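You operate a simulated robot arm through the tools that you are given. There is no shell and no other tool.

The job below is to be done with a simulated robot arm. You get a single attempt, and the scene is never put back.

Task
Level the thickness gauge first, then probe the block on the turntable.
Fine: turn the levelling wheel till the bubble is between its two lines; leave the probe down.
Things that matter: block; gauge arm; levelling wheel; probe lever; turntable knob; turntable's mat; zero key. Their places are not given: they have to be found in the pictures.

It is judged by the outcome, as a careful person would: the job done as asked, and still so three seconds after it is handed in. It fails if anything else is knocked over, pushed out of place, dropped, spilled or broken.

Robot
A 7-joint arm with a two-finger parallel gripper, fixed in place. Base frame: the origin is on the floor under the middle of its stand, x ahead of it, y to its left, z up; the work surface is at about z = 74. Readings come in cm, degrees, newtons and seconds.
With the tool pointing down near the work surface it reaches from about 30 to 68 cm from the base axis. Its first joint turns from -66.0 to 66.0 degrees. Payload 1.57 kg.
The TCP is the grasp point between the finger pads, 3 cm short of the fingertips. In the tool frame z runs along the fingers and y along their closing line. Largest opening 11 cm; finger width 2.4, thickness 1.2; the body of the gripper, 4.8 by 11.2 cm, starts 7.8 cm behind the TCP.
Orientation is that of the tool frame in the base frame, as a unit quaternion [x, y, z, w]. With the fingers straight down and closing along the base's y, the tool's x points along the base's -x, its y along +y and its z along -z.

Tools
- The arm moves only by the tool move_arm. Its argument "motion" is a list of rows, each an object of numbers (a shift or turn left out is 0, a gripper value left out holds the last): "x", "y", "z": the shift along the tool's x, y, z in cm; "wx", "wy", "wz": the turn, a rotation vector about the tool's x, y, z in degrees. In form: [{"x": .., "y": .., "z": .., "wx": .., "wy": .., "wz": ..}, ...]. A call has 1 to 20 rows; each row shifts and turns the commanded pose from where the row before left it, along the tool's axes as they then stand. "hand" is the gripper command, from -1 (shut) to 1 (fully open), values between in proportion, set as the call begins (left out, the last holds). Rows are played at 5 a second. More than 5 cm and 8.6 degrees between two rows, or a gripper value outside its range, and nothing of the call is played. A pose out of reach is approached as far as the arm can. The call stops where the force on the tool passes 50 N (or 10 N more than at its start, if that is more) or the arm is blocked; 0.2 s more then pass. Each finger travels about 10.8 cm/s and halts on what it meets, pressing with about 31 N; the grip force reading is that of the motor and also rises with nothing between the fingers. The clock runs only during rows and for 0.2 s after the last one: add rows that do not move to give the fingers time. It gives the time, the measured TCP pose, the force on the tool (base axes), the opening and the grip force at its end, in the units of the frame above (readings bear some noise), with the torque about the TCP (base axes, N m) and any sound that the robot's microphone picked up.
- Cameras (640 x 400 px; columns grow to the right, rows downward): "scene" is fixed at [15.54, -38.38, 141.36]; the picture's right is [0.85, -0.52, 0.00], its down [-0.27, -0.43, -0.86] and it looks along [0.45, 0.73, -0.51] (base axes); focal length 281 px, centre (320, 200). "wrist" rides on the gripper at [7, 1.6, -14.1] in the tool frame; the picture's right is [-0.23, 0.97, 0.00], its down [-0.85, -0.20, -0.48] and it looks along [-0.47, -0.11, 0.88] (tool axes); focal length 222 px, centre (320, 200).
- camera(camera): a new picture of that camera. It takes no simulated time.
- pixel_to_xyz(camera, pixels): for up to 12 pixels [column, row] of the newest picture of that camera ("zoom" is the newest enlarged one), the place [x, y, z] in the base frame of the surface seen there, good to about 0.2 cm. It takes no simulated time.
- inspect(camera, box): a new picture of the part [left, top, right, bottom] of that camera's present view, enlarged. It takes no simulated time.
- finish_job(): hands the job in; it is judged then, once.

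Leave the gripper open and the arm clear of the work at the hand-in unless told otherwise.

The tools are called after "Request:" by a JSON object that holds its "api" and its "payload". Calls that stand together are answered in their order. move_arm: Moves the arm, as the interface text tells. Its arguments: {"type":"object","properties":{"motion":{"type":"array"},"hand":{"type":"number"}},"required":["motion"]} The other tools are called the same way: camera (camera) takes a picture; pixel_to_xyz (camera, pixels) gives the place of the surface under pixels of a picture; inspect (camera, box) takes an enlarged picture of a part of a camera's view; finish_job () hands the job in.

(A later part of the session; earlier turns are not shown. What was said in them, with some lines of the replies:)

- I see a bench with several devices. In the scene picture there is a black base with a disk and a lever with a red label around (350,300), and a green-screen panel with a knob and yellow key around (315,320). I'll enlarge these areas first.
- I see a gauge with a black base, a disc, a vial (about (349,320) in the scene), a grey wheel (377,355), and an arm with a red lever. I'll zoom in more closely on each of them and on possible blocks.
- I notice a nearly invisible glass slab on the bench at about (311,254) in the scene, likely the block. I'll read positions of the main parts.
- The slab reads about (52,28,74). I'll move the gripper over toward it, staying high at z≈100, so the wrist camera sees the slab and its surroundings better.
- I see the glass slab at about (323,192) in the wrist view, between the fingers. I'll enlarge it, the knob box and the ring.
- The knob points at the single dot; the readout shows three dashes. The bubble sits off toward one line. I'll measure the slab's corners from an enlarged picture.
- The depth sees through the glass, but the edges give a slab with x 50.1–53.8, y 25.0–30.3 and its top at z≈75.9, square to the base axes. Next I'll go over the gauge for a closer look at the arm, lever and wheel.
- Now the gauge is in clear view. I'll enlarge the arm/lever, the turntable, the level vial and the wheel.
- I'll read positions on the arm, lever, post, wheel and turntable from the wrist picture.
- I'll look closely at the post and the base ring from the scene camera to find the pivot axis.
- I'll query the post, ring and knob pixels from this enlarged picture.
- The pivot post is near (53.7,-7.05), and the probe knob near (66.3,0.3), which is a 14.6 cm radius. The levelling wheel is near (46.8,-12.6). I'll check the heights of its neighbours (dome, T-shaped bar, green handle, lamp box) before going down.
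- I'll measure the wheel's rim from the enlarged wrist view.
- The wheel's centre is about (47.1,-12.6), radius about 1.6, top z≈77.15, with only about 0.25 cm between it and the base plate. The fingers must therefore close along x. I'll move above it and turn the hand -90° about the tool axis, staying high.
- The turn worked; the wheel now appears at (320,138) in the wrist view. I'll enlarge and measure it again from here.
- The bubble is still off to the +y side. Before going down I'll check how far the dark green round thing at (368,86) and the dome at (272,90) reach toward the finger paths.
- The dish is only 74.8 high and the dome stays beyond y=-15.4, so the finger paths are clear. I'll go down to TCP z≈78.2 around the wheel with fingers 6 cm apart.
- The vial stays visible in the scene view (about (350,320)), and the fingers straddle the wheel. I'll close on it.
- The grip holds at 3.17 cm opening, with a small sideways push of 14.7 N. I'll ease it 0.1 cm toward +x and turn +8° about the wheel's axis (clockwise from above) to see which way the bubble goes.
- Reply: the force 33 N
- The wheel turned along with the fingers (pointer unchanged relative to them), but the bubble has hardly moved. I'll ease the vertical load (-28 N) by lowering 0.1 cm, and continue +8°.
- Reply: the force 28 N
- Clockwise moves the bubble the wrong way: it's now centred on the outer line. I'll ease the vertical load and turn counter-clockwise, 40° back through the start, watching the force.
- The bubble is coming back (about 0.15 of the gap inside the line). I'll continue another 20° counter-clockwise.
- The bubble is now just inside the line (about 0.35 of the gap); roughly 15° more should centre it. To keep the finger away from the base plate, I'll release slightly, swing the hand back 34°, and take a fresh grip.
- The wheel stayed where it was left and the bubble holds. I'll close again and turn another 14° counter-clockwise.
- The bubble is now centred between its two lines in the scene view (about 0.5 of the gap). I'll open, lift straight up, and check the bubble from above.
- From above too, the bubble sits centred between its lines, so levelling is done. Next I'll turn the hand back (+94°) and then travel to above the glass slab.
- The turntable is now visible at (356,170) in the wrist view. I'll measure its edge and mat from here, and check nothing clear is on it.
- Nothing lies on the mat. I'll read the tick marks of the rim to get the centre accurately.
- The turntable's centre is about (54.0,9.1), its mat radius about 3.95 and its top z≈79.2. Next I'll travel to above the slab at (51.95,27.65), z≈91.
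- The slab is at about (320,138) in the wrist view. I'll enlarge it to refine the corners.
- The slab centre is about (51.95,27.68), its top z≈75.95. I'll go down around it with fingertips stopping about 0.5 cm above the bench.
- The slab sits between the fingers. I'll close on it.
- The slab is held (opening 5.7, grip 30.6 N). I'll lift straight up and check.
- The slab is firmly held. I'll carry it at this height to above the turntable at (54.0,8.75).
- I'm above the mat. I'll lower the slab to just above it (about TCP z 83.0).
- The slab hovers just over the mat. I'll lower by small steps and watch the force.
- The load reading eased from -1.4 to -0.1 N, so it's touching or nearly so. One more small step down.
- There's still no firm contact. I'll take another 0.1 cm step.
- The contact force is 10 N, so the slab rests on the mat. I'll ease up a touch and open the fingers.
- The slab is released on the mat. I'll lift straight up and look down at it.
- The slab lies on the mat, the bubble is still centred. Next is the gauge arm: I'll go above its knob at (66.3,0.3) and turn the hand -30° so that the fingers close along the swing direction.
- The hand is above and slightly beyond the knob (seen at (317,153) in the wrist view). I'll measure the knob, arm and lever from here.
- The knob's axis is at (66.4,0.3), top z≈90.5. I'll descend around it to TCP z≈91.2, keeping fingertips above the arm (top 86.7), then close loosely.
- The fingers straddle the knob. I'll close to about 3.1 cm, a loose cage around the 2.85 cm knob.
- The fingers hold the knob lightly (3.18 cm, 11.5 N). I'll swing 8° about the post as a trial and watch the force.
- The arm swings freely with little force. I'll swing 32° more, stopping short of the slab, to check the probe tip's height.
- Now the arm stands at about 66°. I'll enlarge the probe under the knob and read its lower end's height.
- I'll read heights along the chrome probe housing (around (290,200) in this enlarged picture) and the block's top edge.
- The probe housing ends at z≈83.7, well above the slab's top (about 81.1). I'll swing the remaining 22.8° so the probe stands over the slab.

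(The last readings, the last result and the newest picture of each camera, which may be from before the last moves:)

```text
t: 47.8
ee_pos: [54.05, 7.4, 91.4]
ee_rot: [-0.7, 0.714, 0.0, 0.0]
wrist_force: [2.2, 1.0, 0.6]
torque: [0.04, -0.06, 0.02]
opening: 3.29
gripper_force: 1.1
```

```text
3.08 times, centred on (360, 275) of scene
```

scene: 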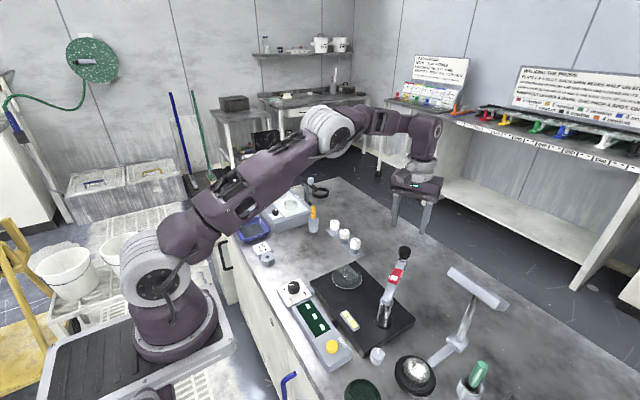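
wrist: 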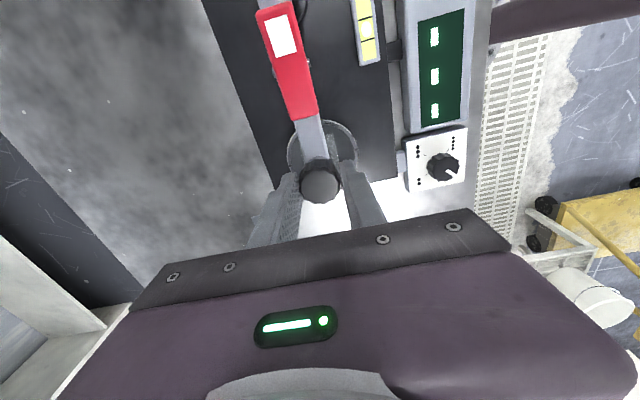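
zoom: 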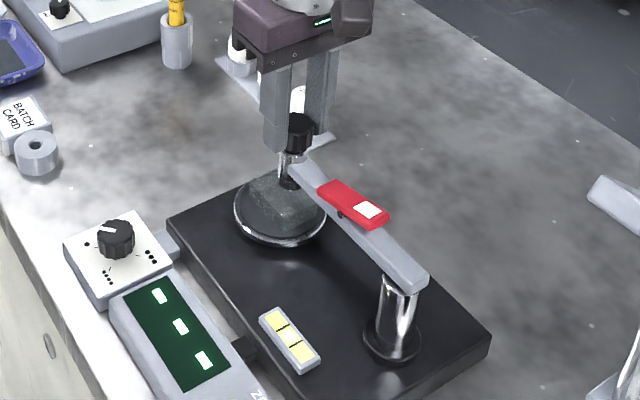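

The arm now reaches over the slab. I'll open the fingers, rise straight up, and check the arm stays there.

Request:
{"api": "move_arm", "payload": {"motion": [{}, {}, {"z": -1}, {"z": -3}, {"z": -4}, {"z": -4}, {}], "hand": 0.1}}

Request:
{"api": "camera", "payload": {"camera": "wrist"}}

Request:
{"api": "inspect", "payload": {"camera": "scene", "box": [310, 220, 420, 340]}}

Request:
{"api": "inspect", "payload": {"camera": "scene", "box": [330, 240, 390, 300]}}

```text
t: 49.4
ee_pos: [53.96, 7.49, 103.51]
ee_rot: [-0.7, 0.714, 0.0, 0.0]
wrist_force: [0.3, 0.4, -0.6]
torque: [0.01, 0.01, 0.0]
opening: 6.06
gripper_force: 0.1
```

```text
taken
```

wrist: 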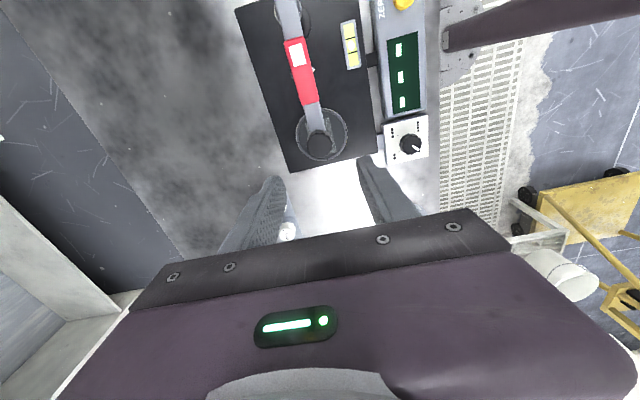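

```text
3.33 times, centred on (365, 280) of scene
```

zoom: 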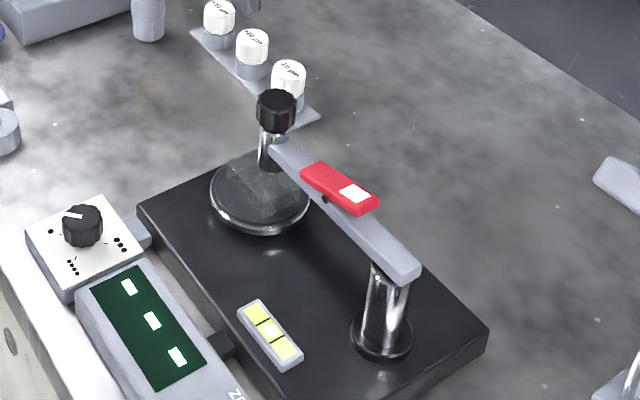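

```text
6.67 times, centred on (360, 270) of scene
```

zoom: 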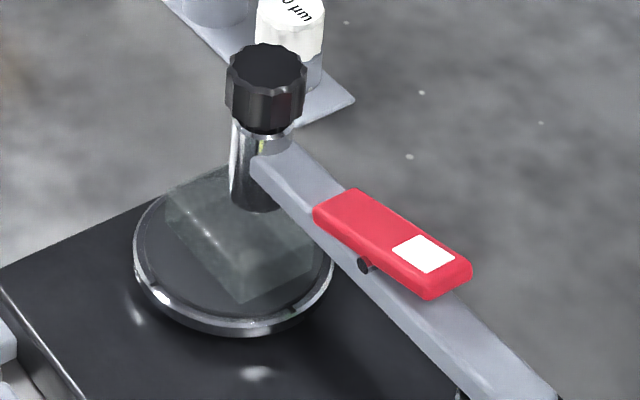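

The arm stayed over the slab, its probe raised. The red lever is a rocker: its white-marked end, near the post, stands higher. I'll measure it.

Request:
{"api": "inspect", "payload": {"camera": "wrist", "box": [260, 0, 370, 170]}}

Request:
{"api": "inspect", "payload": {"camera": "wrist", "box": [270, 25, 340, 115]}}

Request:
{"api": "pixel_to_xyz", "payload": {"camera": "zoom", "pixels": [[250, 135], [255, 100], [225, 80], [290, 70], [240, 170], [265, 230], [300, 300], [280, 280], [330, 300], [330, 380], [240, 40], [345, 195]]}}

```text
2.35 times, centred on (315, 85) of wrist
```

zoom: 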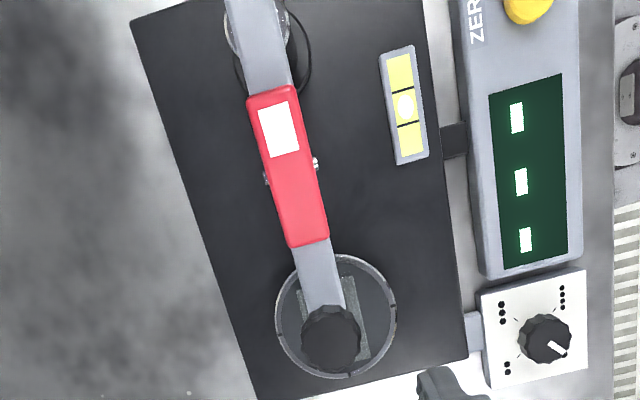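

```text
4.44 times, centred on (305, 70) of wrist
```

zoom: 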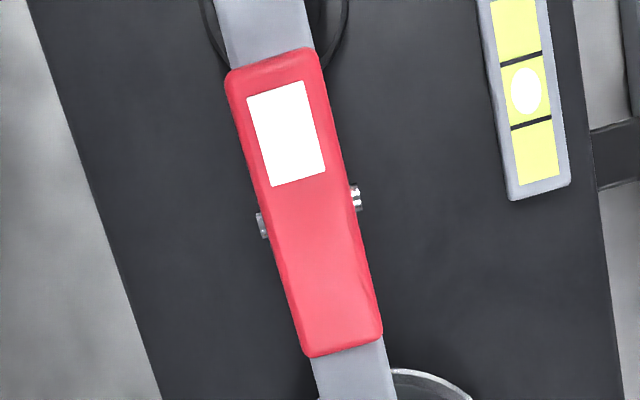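

```text
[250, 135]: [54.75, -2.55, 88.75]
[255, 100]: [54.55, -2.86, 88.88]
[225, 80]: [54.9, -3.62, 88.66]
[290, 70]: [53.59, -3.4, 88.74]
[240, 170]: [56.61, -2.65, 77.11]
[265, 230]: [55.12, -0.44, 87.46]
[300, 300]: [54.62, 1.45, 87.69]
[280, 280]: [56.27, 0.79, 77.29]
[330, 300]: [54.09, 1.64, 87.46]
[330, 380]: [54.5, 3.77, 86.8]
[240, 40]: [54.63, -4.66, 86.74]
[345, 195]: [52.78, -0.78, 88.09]
```

The lever spans y≈-3.7 to 2.4 around x≈54.0, with its pin near y≈-0.5, and its white end at z≈88.8 is up. I'll close the fingers and go above the white end at (54.0,-3.1), with tips at about 90.5.

Request:
{"api": "move_arm", "payload": {"motion": [{"x": 3.53, "y": -0.09}, {"x": 3.53, "y": -0.09}, {"x": 3.54, "y": -0.08, "z": 2}, {"z": 3}, {"z": 3}, {"z": 2}, {}, {}], "hand": -1}}

Request:
{"api": "camera", "payload": {"camera": "wrist"}}

Request:
{"api": "inspect", "payload": {"camera": "scene", "box": [330, 230, 420, 320]}}

```text
t: 51.2
ee_pos: [53.92, -2.93, 93.43]
ee_rot: [-0.7, 0.714, 0.0, 0.0]
wrist_force: [-0.9, -0.6, -0.6]
torque: [0.01, -0.01, -0.03]
opening: 0.0
gripper_force: 21.6
```

```text
taken
```

wrist: 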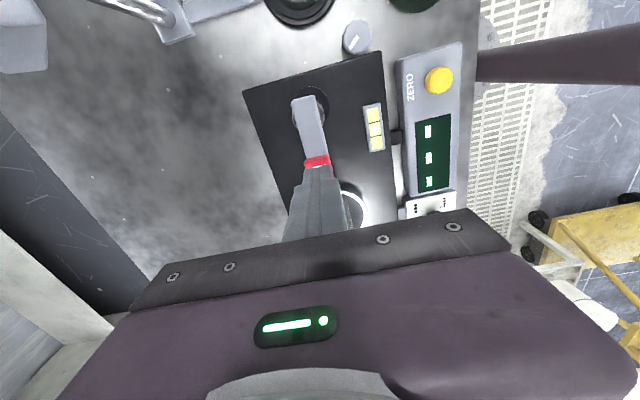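

```text
4.44 times, centred on (375, 275) of scene
```

zoom: 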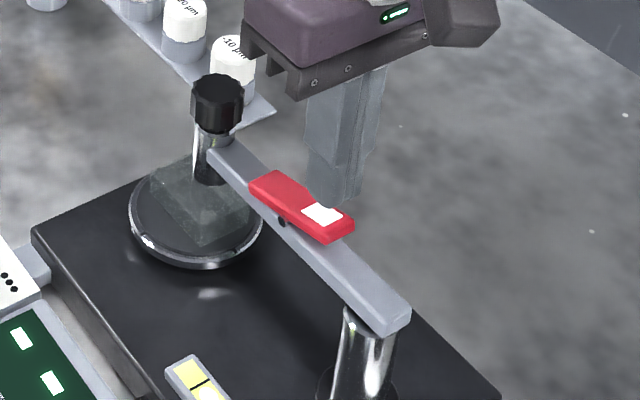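

The closed fingertips are above the lever's white end. I'll press down slowly.

Request:
{"api": "move_arm", "payload": {"motion": [{"z": 1.2}, {"z": 0.3}, {"z": 0.3}, {"z": 0.3}, {}]}}

Request:
{"api": "inspect", "payload": {"camera": "scene", "box": [330, 230, 420, 320]}}

```text
t: 52.4
ee_pos: [53.81, -2.91, 91.35]
ee_rot: [-0.7, 0.714, 0.0, 0.0]
wrist_force: [0.6, -1.8, 2.3]
torque: [-0.07, -0.01, -0.02]
opening: 0.0
gripper_force: 21.4
```

```text
4.44 times, centred on (375, 275) of scene
```

zoom: 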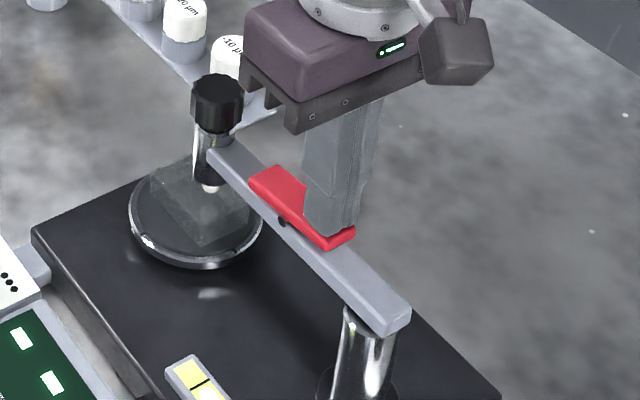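

Pressing works: a pale probe tip now peeks out below the housing. I'll press further in small steps.

Request:
{"api": "move_arm", "payload": {"motion": [{"z": 0.25}, {"z": 0.25}, {}]}}

Request:
{"api": "inspect", "payload": {"camera": "scene", "box": [330, 230, 420, 320]}}

Request:
{"api": "inspect", "payload": {"camera": "scene", "box": [280, 280, 370, 370]}}

```text
t: 53.2
ee_pos: [53.88, -3.18, 90.69]
ee_rot: [-0.7, 0.714, 0.0, 0.0]
wrist_force: [-0.6, 0.7, 0.3]
torque: [0.02, -0.02, 0.03]
opening: 0.0
gripper_force: 21.9
```

```text
4.44 times, centred on (375, 275) of scene
```

zoom: 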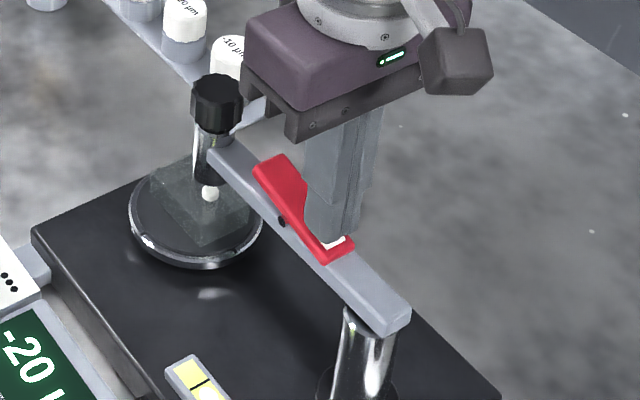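

```text
4.44 times, centred on (325, 325) of scene
```

zoom: 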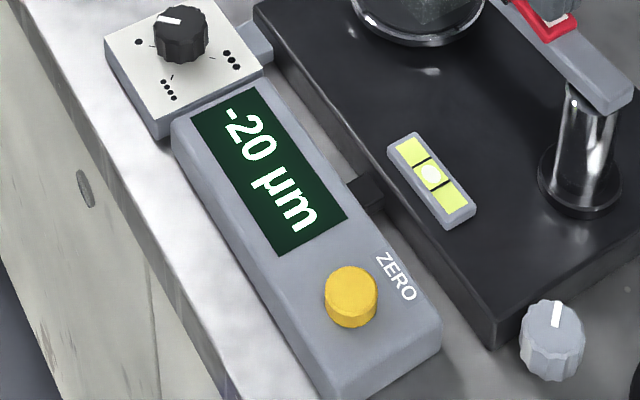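

The lever rocked over, the probe tip touches the slab and the readout shows "-20 µm"; the bubble is still centred. I'll lift straight up, away from the lever, and check it all stays.

Request:
{"api": "move_arm", "payload": {"motion": [{"z": -0.5}, {"z": -2}, {"z": -4}, {"z": -4}, {"z": -4}, {}]}}

Request:
{"api": "camera", "payload": {"camera": "wrist"}}

Request:
{"api": "inspect", "payload": {"camera": "scene", "box": [330, 230, 420, 320]}}

Request:
{"api": "inspect", "payload": {"camera": "scene", "box": [280, 280, 370, 370]}}

```text
t: 54.6
ee_pos: [54.05, -3.01, 105.04]
ee_rot: [-0.7, 0.715, 0.001, 0.0]
wrist_force: [-0.8, 0.5, 1.2]
torque: [0.01, 0.03, -0.01]
opening: 0.0
gripper_force: 21.2
```

```text
taken
```

wrist: 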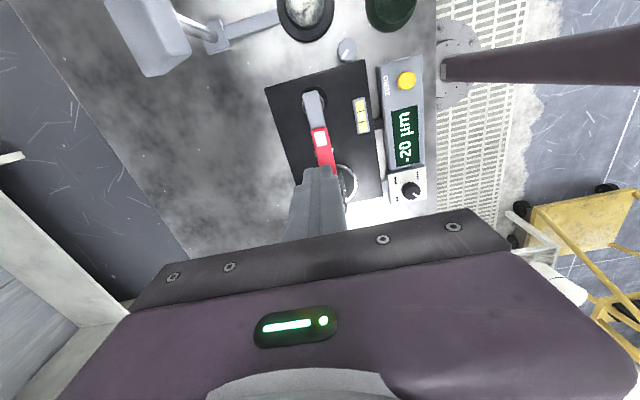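

```text
4.44 times, centred on (375, 275) of scene
```

zoom: 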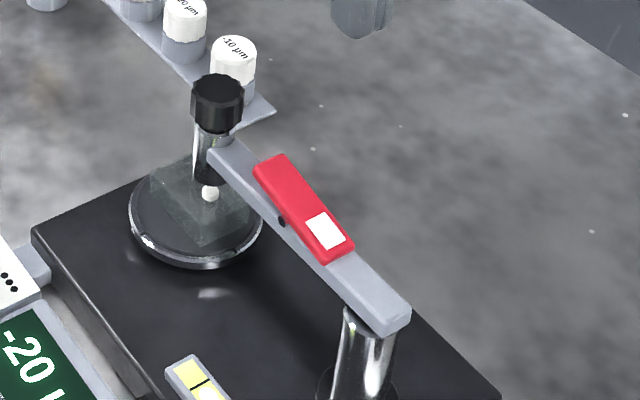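

```text
4.44 times, centred on (325, 325) of scene
```

zoom: 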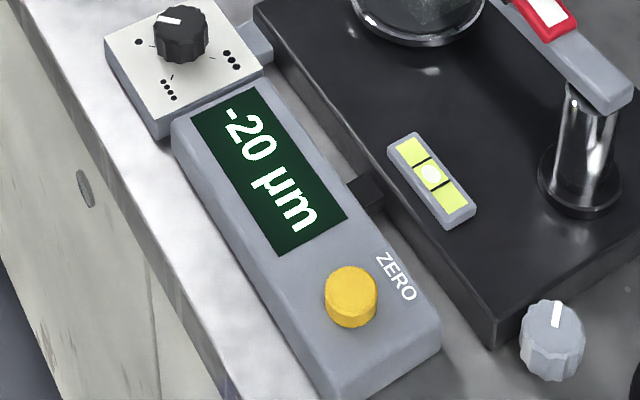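

The lever stays over, the probe stays down on the slab with "-20 µm" shown, and the bubble is between its lines. I'll rise further, open the gripper, and do a last check.

Request:
{"api": "move_arm", "payload": {"motion": [{"z": -4}, {"z": -4}, {"z": -4}, {"y": 3}, {"y": 3}, {"y": 3}, {}, {}, {}, {}, {}], "hand": 1}}

Request:
{"api": "camera", "payload": {"camera": "scene"}}

Request:
{"api": "inspect", "payload": {"camera": "scene", "box": [335, 305, 365, 335]}}

Request:
{"api": "inspect", "payload": {"camera": "scene", "box": [320, 230, 410, 310]}}

Request:
{"api": "inspect", "payload": {"camera": "wrist", "box": [240, 60, 460, 240]}}

```text
t: 57.0
ee_pos: [45.01, -2.81, 117.16]
ee_rot: [-0.699, 0.715, 0.0, 0.0]
wrist_force: [-0.2, 0.7, 0.8]
torque: [0.0, 0.03, 0.05]
opening: 11.0
gripper_force: 0.0
```

```text
taken
```

scene: 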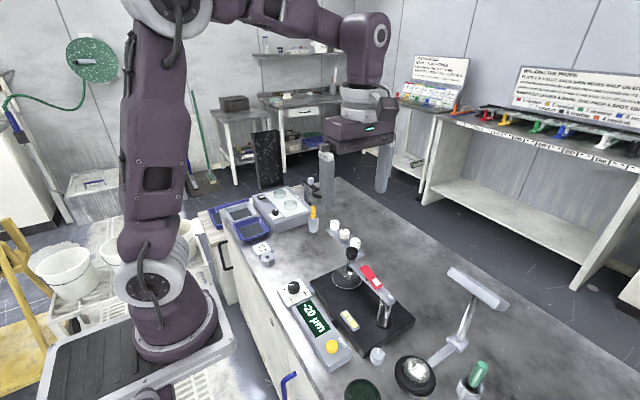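

```text
13.33 times, centred on (350, 320) of scene
```

zoom: 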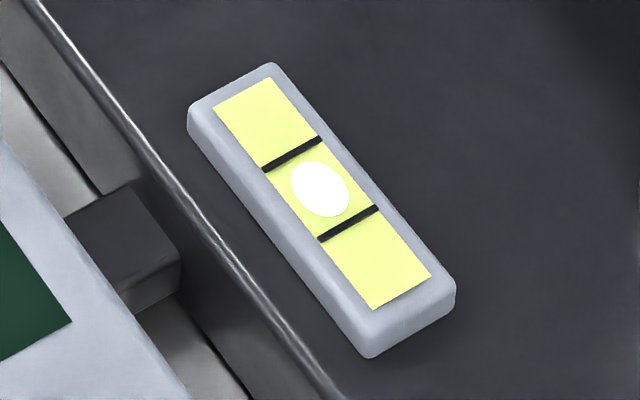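

```text
5.00 times, centred on (365, 270) of scene
```

zoom: 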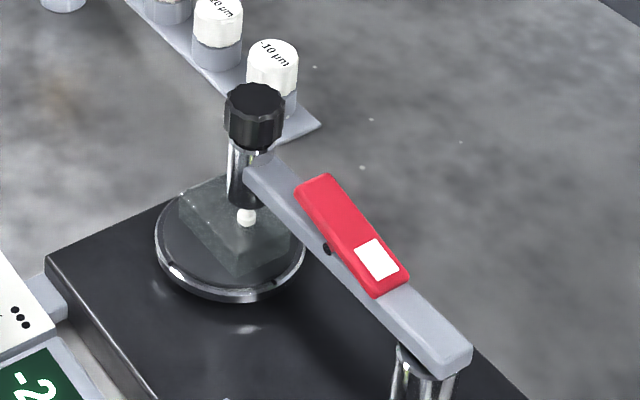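

```text
2.22 times, centred on (350, 150) of wrist
```

zoom: 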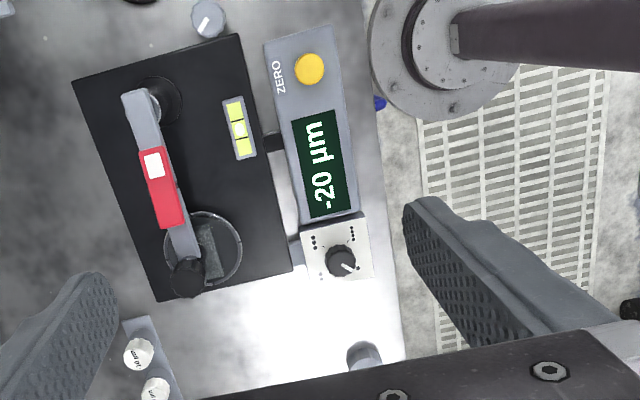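

Final check: the bubble is centred, the slab is on the turntable's mat with the probe down on it, and the readout shows "-20 µm". The other things stand where they were. The gripper is open and the arm is clear, so I'm handing in.

Request:
{"api": "finish_job", "payload": {}}

```text
The job is handed in.
```

The thickness gauge is level, and the probe is down on the block, which now sits on the turntable's mat. I've handed the job in.

- **Levelling:** I turned the levelling wheel until the bubble sat centred between its two lines. It was still centred in the last picture, after the probing.
- **Block:** I took the block to be the clear glass slab lying on the bench. I placed it on the mat, slightly off-centre so it sits under the probe.
- **Probing:** I swung the gauge arm over the block and pressed the probe lever, and the readout shows -20 µm.

I left the zero key and the turntable knob alone, since neither was part of what you asked. The pictures showed nothing else moved. The gripper is open and the arm is clear of the work.
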